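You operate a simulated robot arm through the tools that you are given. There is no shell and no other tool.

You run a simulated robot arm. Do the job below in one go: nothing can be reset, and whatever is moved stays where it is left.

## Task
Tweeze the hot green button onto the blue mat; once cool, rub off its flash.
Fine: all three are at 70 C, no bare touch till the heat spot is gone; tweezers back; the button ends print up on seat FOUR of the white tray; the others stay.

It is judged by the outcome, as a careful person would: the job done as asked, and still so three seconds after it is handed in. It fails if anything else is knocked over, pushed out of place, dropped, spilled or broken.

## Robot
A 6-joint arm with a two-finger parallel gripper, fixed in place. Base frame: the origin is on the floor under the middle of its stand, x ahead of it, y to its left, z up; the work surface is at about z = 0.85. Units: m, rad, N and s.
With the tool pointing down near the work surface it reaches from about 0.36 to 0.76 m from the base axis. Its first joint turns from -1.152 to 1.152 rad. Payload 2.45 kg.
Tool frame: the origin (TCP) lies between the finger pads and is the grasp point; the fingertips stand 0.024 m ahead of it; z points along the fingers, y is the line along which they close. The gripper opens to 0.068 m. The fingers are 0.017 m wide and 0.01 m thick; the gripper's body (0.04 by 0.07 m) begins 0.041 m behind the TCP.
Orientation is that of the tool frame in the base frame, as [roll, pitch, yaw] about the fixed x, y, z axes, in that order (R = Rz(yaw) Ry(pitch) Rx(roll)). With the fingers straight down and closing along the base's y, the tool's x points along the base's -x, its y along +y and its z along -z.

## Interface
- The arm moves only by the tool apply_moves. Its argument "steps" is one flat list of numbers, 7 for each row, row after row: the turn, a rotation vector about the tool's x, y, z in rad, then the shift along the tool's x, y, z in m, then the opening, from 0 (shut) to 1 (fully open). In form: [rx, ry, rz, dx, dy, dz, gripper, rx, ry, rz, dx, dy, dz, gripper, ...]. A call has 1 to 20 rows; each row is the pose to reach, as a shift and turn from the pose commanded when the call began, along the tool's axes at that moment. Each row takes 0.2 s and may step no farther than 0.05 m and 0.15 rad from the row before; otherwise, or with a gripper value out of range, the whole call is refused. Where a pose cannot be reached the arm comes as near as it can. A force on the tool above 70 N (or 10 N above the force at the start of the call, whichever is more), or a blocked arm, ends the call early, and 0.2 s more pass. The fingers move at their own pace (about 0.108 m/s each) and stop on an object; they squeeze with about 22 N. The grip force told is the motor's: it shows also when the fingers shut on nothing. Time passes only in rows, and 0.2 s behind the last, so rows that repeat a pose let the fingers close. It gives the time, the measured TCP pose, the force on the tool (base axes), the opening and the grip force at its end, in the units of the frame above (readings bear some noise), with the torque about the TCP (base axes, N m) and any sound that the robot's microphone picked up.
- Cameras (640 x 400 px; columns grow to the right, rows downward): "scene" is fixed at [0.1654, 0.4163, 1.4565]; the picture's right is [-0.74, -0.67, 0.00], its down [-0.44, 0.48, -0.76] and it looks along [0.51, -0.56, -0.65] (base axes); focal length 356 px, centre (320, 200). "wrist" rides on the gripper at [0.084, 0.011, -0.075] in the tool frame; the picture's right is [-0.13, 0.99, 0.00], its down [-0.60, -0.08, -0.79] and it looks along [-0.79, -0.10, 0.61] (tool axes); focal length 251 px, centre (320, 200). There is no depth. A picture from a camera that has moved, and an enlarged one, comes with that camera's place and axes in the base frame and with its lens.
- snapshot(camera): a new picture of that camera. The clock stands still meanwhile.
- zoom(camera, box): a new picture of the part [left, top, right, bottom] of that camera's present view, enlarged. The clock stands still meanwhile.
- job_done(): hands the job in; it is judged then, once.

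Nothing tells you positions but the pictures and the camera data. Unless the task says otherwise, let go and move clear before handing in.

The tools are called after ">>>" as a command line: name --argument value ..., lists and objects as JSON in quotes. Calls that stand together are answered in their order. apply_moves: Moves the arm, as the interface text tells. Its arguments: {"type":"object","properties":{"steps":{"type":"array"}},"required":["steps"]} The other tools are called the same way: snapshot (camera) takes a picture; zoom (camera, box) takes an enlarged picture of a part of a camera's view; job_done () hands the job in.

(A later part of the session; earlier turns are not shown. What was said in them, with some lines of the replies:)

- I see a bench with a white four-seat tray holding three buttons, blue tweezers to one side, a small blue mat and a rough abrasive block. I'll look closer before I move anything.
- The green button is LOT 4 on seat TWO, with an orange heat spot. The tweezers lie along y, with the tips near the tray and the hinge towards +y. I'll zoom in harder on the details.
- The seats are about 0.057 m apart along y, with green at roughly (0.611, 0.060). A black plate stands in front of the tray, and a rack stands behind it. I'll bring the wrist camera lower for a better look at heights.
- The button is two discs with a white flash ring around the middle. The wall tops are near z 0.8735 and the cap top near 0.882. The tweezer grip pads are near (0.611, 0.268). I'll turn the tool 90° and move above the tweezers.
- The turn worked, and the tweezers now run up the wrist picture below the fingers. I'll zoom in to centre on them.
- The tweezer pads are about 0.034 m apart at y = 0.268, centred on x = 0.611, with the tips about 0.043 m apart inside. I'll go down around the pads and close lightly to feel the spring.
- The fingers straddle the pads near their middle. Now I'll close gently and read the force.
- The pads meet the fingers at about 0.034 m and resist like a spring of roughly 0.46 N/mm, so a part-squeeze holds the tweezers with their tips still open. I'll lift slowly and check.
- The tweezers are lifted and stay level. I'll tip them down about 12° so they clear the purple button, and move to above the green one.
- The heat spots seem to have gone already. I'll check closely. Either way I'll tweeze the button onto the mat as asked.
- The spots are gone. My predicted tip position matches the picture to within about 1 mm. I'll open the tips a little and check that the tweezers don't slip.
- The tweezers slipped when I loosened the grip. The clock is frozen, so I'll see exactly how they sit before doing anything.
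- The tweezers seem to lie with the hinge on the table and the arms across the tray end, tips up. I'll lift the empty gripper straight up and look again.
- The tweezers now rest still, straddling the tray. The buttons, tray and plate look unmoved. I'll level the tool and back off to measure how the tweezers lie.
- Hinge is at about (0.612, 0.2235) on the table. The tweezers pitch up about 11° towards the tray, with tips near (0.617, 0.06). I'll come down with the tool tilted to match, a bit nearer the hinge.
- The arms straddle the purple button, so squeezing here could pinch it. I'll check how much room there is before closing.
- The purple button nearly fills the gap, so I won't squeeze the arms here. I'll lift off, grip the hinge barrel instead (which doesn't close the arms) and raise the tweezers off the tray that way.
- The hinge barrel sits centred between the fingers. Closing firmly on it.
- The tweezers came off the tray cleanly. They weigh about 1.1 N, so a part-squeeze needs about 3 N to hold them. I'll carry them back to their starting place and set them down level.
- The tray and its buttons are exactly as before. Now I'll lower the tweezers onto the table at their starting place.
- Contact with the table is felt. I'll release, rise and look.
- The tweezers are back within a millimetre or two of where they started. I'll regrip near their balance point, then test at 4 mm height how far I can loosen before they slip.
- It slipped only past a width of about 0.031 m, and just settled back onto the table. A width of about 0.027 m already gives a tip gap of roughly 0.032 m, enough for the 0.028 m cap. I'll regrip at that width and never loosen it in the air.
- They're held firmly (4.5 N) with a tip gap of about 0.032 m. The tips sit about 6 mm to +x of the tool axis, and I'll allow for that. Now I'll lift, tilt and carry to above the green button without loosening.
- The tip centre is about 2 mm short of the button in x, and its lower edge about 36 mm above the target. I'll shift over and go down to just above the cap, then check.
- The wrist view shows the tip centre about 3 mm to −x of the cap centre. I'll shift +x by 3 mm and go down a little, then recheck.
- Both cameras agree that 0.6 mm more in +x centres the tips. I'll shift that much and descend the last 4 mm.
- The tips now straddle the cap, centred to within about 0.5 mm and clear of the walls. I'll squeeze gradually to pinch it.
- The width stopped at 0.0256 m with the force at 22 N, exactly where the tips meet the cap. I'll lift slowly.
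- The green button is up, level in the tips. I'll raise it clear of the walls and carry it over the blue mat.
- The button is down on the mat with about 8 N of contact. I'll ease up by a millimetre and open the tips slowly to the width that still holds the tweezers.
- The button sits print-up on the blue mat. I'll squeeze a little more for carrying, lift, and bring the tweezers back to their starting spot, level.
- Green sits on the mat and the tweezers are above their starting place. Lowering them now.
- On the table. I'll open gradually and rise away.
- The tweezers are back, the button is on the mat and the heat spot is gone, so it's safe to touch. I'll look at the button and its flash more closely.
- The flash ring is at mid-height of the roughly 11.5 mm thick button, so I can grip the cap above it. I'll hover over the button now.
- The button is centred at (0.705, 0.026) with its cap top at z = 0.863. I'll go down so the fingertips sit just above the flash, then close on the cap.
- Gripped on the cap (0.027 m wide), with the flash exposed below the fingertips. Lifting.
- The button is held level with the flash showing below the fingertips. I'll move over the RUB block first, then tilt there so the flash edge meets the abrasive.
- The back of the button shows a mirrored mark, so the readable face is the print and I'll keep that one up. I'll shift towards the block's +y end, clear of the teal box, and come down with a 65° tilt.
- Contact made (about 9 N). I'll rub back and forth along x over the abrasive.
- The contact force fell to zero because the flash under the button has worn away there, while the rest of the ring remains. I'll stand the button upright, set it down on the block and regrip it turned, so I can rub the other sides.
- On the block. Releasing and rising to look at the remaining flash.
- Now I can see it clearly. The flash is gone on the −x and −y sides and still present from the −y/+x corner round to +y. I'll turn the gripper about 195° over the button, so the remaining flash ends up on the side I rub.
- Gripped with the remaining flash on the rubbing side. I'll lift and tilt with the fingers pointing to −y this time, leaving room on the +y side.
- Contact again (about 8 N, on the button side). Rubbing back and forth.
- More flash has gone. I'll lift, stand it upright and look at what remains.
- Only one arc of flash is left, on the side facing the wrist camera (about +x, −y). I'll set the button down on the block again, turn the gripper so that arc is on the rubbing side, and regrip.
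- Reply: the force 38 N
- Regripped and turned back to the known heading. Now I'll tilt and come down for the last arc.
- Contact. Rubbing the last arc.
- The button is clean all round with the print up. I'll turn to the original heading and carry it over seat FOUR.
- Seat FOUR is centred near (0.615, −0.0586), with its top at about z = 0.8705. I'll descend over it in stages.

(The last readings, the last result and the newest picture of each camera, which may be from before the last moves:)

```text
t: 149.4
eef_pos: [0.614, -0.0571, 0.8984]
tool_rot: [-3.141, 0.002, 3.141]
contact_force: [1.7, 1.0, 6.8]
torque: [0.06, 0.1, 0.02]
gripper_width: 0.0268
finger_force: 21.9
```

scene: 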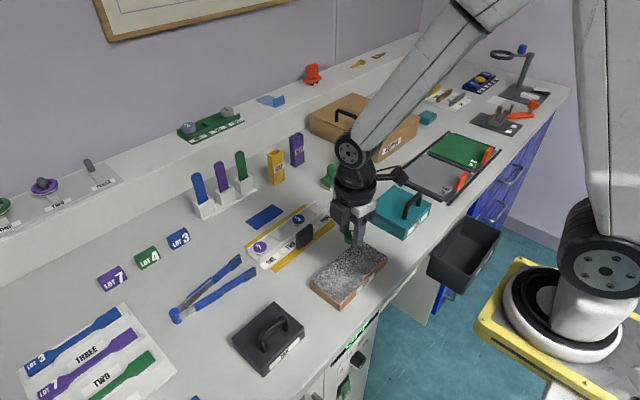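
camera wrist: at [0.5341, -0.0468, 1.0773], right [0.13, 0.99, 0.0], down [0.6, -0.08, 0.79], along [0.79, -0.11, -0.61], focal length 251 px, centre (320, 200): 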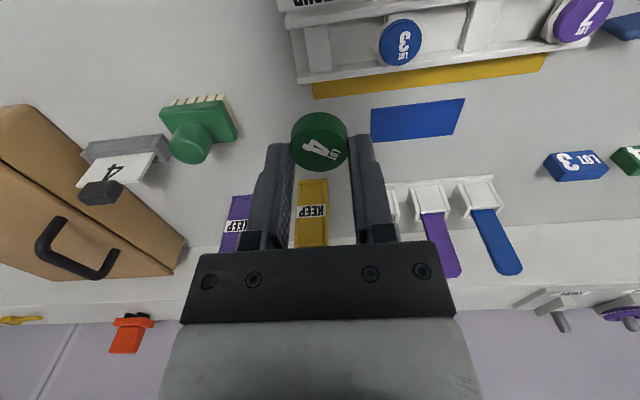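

The button is felt on the seat (about 7 N). I'll ease off, open gently and rise.

>>> apply_moves --steps '[0, 0, 0, 0, 0, -0.0006, 0.1, 0, 0, 0, 0, 0, -0.0006, 0.25, 0, 0, 0, 0, 0, -0.0006, 0.4, 0, 0, 0, 0, 0, -0.0006, 0.52, 0, 0, 0, 0, 0, -0.0006, 0.56, 0, 0, 0, 0, 0, -0.0006, 0.56]'

>>> zoom --camera "scene" --box '[285, 190, 349, 230]'

>>> zoom --camera "wrist" --box '[250, 60, 410, 200]'

```text
t: 150.8
eef_pos: [0.6137, -0.0578, 0.8986]
tool_rot: [3.141, 0.0, 3.14]
contact_force: [0.3, 0.3, 0.2]
torque: [-0.02, 0.01, 0.0]
gripper_width: 0.038
finger_force: 0.0
```

```text
10.00 times, centred on (317, 210) of scene
camera zoom: at [0.1654, 0.4163, 1.4565], right [-0.74, -0.67, 0.0], down [-0.44, 0.48, -0.76], along [0.51, -0.56, -0.65], focal length 3556 px, centre (350, 100)
```

zoom: 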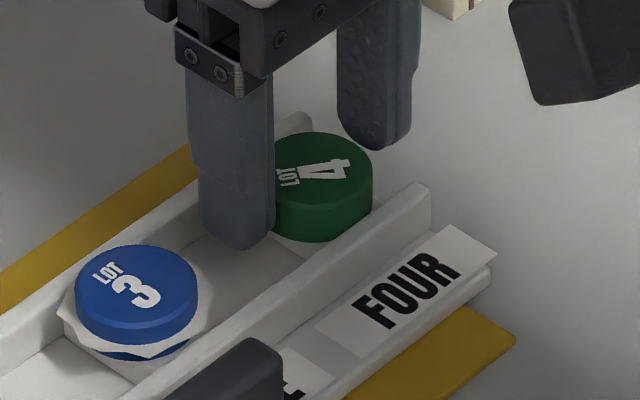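

```text
2.86 times, centred on (330, 130) of wrist
camera zoom: at [0.5302, -0.0474, 0.9746], right [0.13, 0.99, 0.0], down [0.6, -0.08, 0.79], along [0.79, -0.1, -0.61], focal length 718 px, centre (291, 400)
```

zoom: 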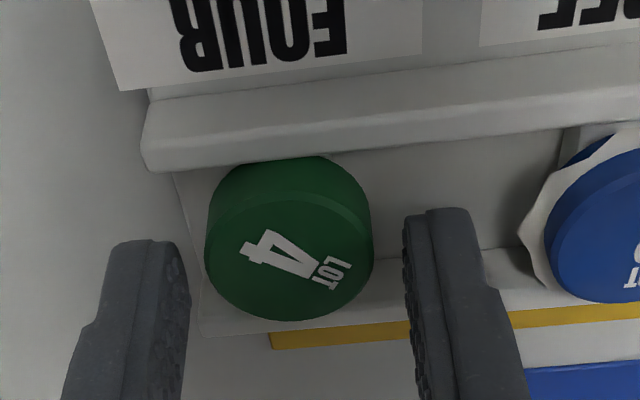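

>>> apply_moves --steps '[0, 0, 0, 0, 0, -0.01, 0.56, 0, 0, 0, 0, 0, -0.03, 0.56, 0, 0, 0, 0.01, 0, -0.06, 0.7, 0, 0, 0, 0.03, 0, -0.1, 0.9, 0, 0, 0, 0.06, 0, -0.13, 1, 0, 0, 0, 0.09, 0, -0.15, 1, 0, 0, 0, 0.11, 0, -0.16, 1, 0, 0, 0, 0.11, 0, -0.16, 1]'

>>> snapshot --camera "wrist"

>>> snapshot --camera "scene"

>>> zoom --camera "scene" --box '[285, 190, 349, 230]'

>>> zoom --camera "scene" --box '[245, 205, 325, 255]'

```text
t: 152.6
eef_pos: [0.503, -0.0596, 1.0588]
tool_rot: [3.141, 0.0, 3.14]
contact_force: [0.3, -0.1, 0.0]
torque: [-0.01, -0.02, -0.01]
gripper_width: 0.0678
finger_force: 0.0
```

```text
taken
camera wrist: at [0.4202, -0.0491, 1.1353], right [0.13, 0.99, 0.0], down [0.6, -0.08, 0.79], along [0.79, -0.1, -0.61], focal length 251 px, centre (320, 200)
```

wrist: 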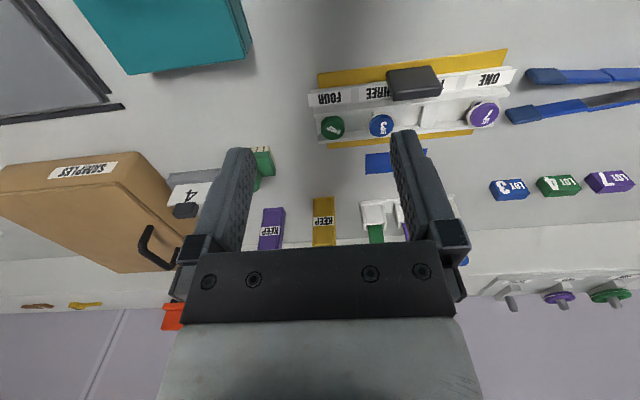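

```text
taken
```

scene: 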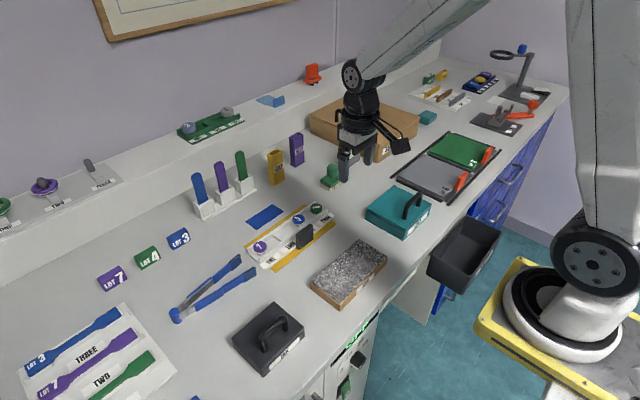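

```text
10.00 times, centred on (317, 210) of scene
camera zoom: at [0.1654, 0.4163, 1.4565], right [-0.74, -0.67, 0.0], down [-0.44, 0.48, -0.76], along [0.51, -0.56, -0.65], focal length 3556 px, centre (350, 100)
```

zoom: 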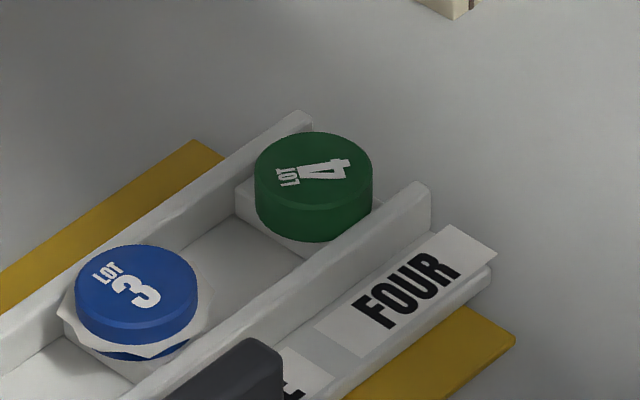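

```text
8.00 times, centred on (285, 230) of scene
camera zoom: at [0.1654, 0.4163, 1.4565], right [-0.74, -0.67, 0.0], down [-0.44, 0.48, -0.76], along [0.51, -0.56, -0.65], focal length 2845 px, centre (600, -40)
```

zoom: 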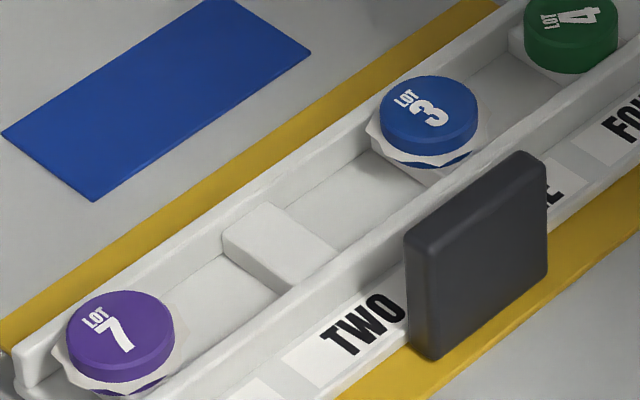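

The button is on seat FOUR with the print up. I'll take one look from the far side to confirm no flash remains and that it sits flat.

>>> apply_moves --steps '[0, 0, -0.14, -0.01, 0, 0.0, 1, 0, 0, -0.28, -0.025, 0, 0.01, 1, 0, 0, -0.42, -0.04, 0, 0.02, 1, 0, 0, -0.56, -0.055, 0, 0.03, 1, 0, 0, -0.7, -0.07, 0, 0.04, 1, 0, 0, -0.84, -0.085, 0, 0.05, 1, 0, 0, -0.98, -0.1, 0, 0.06, 1, 0, 0, -1.12, -0.11, 0, 0.07, 1, 0, 0, -1.26, -0.11, 0, 0.075, 1, 0, 0, -1.396, -0.11, 0, 0.075, 1, 0, 0, -1.396, -0.11, 0, 0.075, 1]'

>>> snapshot --camera "wrist"

>>> zoom --camera "wrist" --box '[260, 20, 380, 120]'

```text
t: 155.0
eef_pos: [0.6141, -0.058, 0.9842]
tool_rot: [3.14, -0.001, -1.746]
contact_force: [-0.2, 0.4, 0.4]
torque: [0.01, 0.03, 0.01]
gripper_width: 0.068
finger_force: 0.0
```

```text
taken
camera wrist: at [0.5888, -0.1397, 1.0601], right [-0.95, 0.3, 0.0], down [0.18, 0.58, 0.79], along [0.24, 0.76, -0.61], focal length 251 px, centre (320, 200)
```

wrist: 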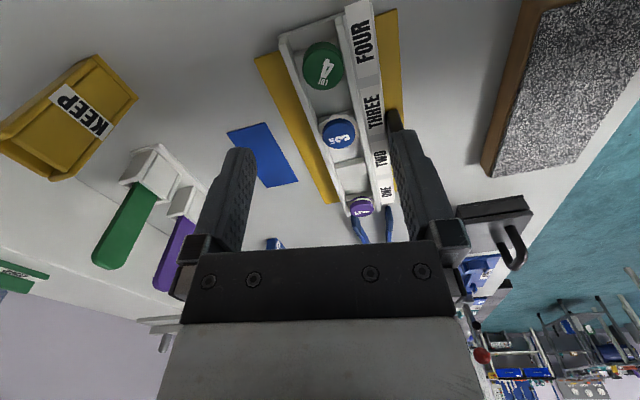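

```text
4.00 times, centred on (320, 70) of wrist
camera zoom: at [0.5888, -0.1397, 1.0601], right [-0.95, 0.3, 0.0], down [0.18, 0.58, 0.79], along [0.24, 0.76, -0.61], focal length 1006 px, centre (320, 720)
```

zoom: 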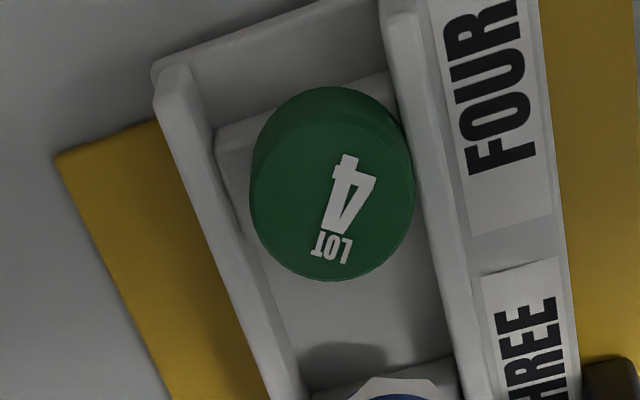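

>>> zoom --camera "scene" --box '[300, 197, 332, 217]'

>>> zoom --camera "wrist" --box '[290, 30, 360, 80]'

>>> zoom --camera "wrist" --box '[300, 90, 390, 220]'

```text
16.00 times, centred on (316, 207) of scene
camera zoom: at [0.1654, 0.4163, 1.4565], right [-0.74, -0.67, 0.0], down [-0.44, 0.48, -0.76], along [0.51, -0.56, -0.65], focal length 5689 px, centre (384, 88)
```

zoom: 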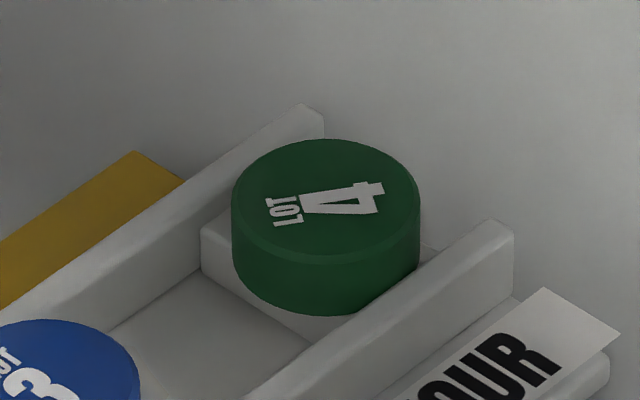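

```text
8.00 times, centred on (325, 55) of wrist
camera zoom: at [0.5888, -0.1397, 1.0601], right [-0.95, 0.3, 0.0], down [0.18, 0.58, 0.79], along [0.24, 0.76, -0.61], focal length 2012 px, centre (280, 1360)
```

zoom: 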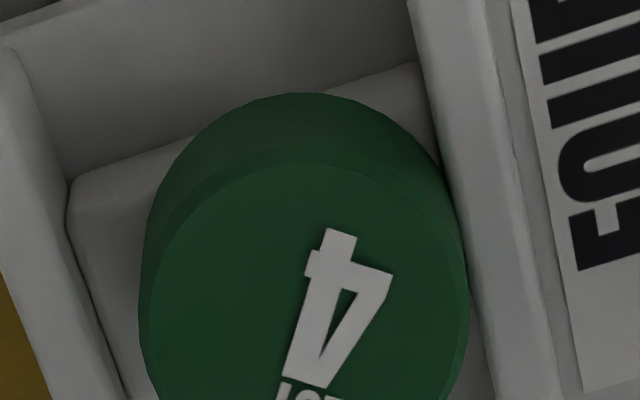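

```text
3.08 times, centred on (345, 155) of wrist
camera zoom: at [0.5888, -0.1397, 1.0601], right [-0.95, 0.3, 0.0], down [0.18, 0.58, 0.79], along [0.24, 0.76, -0.61], focal length 774 px, centre (243, 338)
```

zoom: 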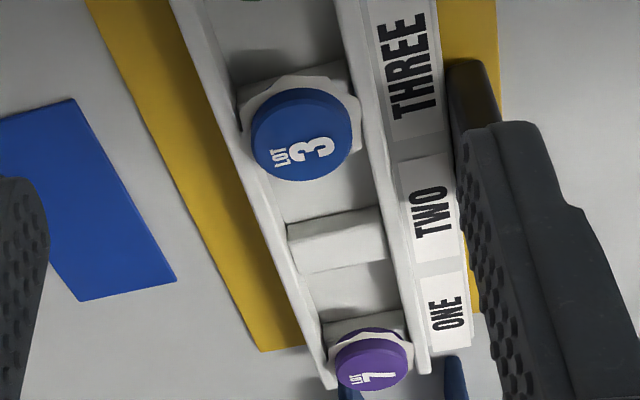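

The button is flash-free, flat and print up on seat FOUR, and the blue and purple buttons haven't moved. I'll move the arm clear.

>>> apply_moves --steps '[0, 0, 0, 0, 0, -0.04, 1, 0, 0, 0, 0, 0, -0.08, 1, 0, 0, 0, -0.006, 0.03, -0.11, 1, 0, 0, 0, -0.012, 0.065, -0.13, 1, 0, 0, 0, -0.02, 0.1, -0.14, 1, 0, 0, 0, -0.026, 0.135, -0.15, 1, 0, 0, 0, -0.0312, 0.168, -0.15, 1, 0, 0, 0, -0.0312, 0.168, -0.15, 1]'

>>> snapshot --camera "scene"

>>> zoom --camera "scene" --box '[160, 190, 352, 330]'

```text
t: 156.8
eef_pos: [0.453, 0.0037, 1.1325]
tool_rot: [-3.141, -0.001, -1.748]
contact_force: [-0.3, -0.3, -0.3]
torque: [0.03, -0.02, -0.03]
gripper_width: 0.0682
finger_force: 0.1
```

```text
taken
```

scene: 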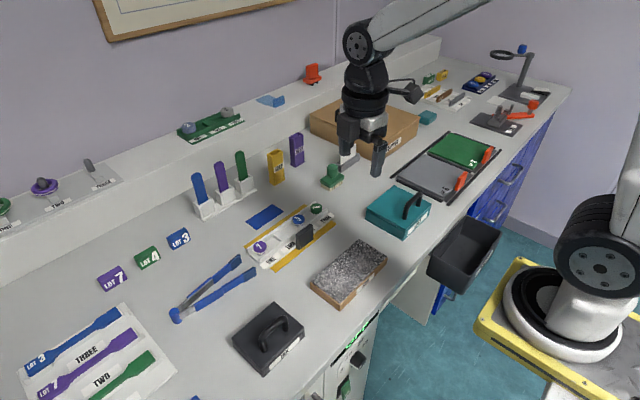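

```text
2.86 times, centred on (256, 260) of scene
camera zoom: at [0.1654, 0.4163, 1.4565], right [-0.74, -0.67, 0.0], down [-0.44, 0.48, -0.76], along [0.51, -0.56, -0.65], focal length 1016 px, centre (503, 29)
```

zoom: 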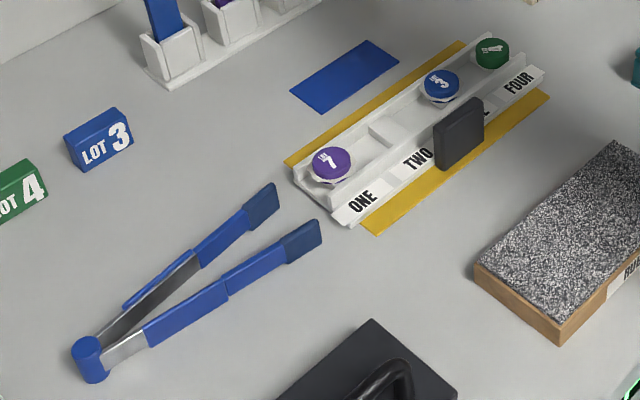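

Everything is in place. The clean green button is print up on seat FOUR, the tweezers are back where they started, the other buttons and the rest of the bench look undisturbed, and the arm is clear. I'm handing in the job.

>>> job_done

```text
The job is handed in.
```

The green LOT 4 button is clean of flash and sits flat, print up, on seat FOUR of the white tray. The job is handed in.

- **Tweezing:** I moved the green button from seat TWO to the blue mat with the tweezers. All three heat spots had already gone by about 12 s, before I lifted it. The gripper only touched the button after it had been on the mat.
- **Flash:** it came off in three rubs on the RUB block, turning and regripping the button between them. I checked around the rim afterwards and saw none left. The button rests against the front wall of the seat.
- **Tweezers:** they are back within a millimetre or two of where they started.
- **Other buttons:** blue and purple are still on their seats. The tray may have shifted by about half a millimetre when I set the green button down.

**Slip:** on the first try the tweezers slipped out of the gripper and fell a few centimetres. They landed straddling the tray end. The pictures showed nothing moved, so I lifted them off by the hinge and regripped.
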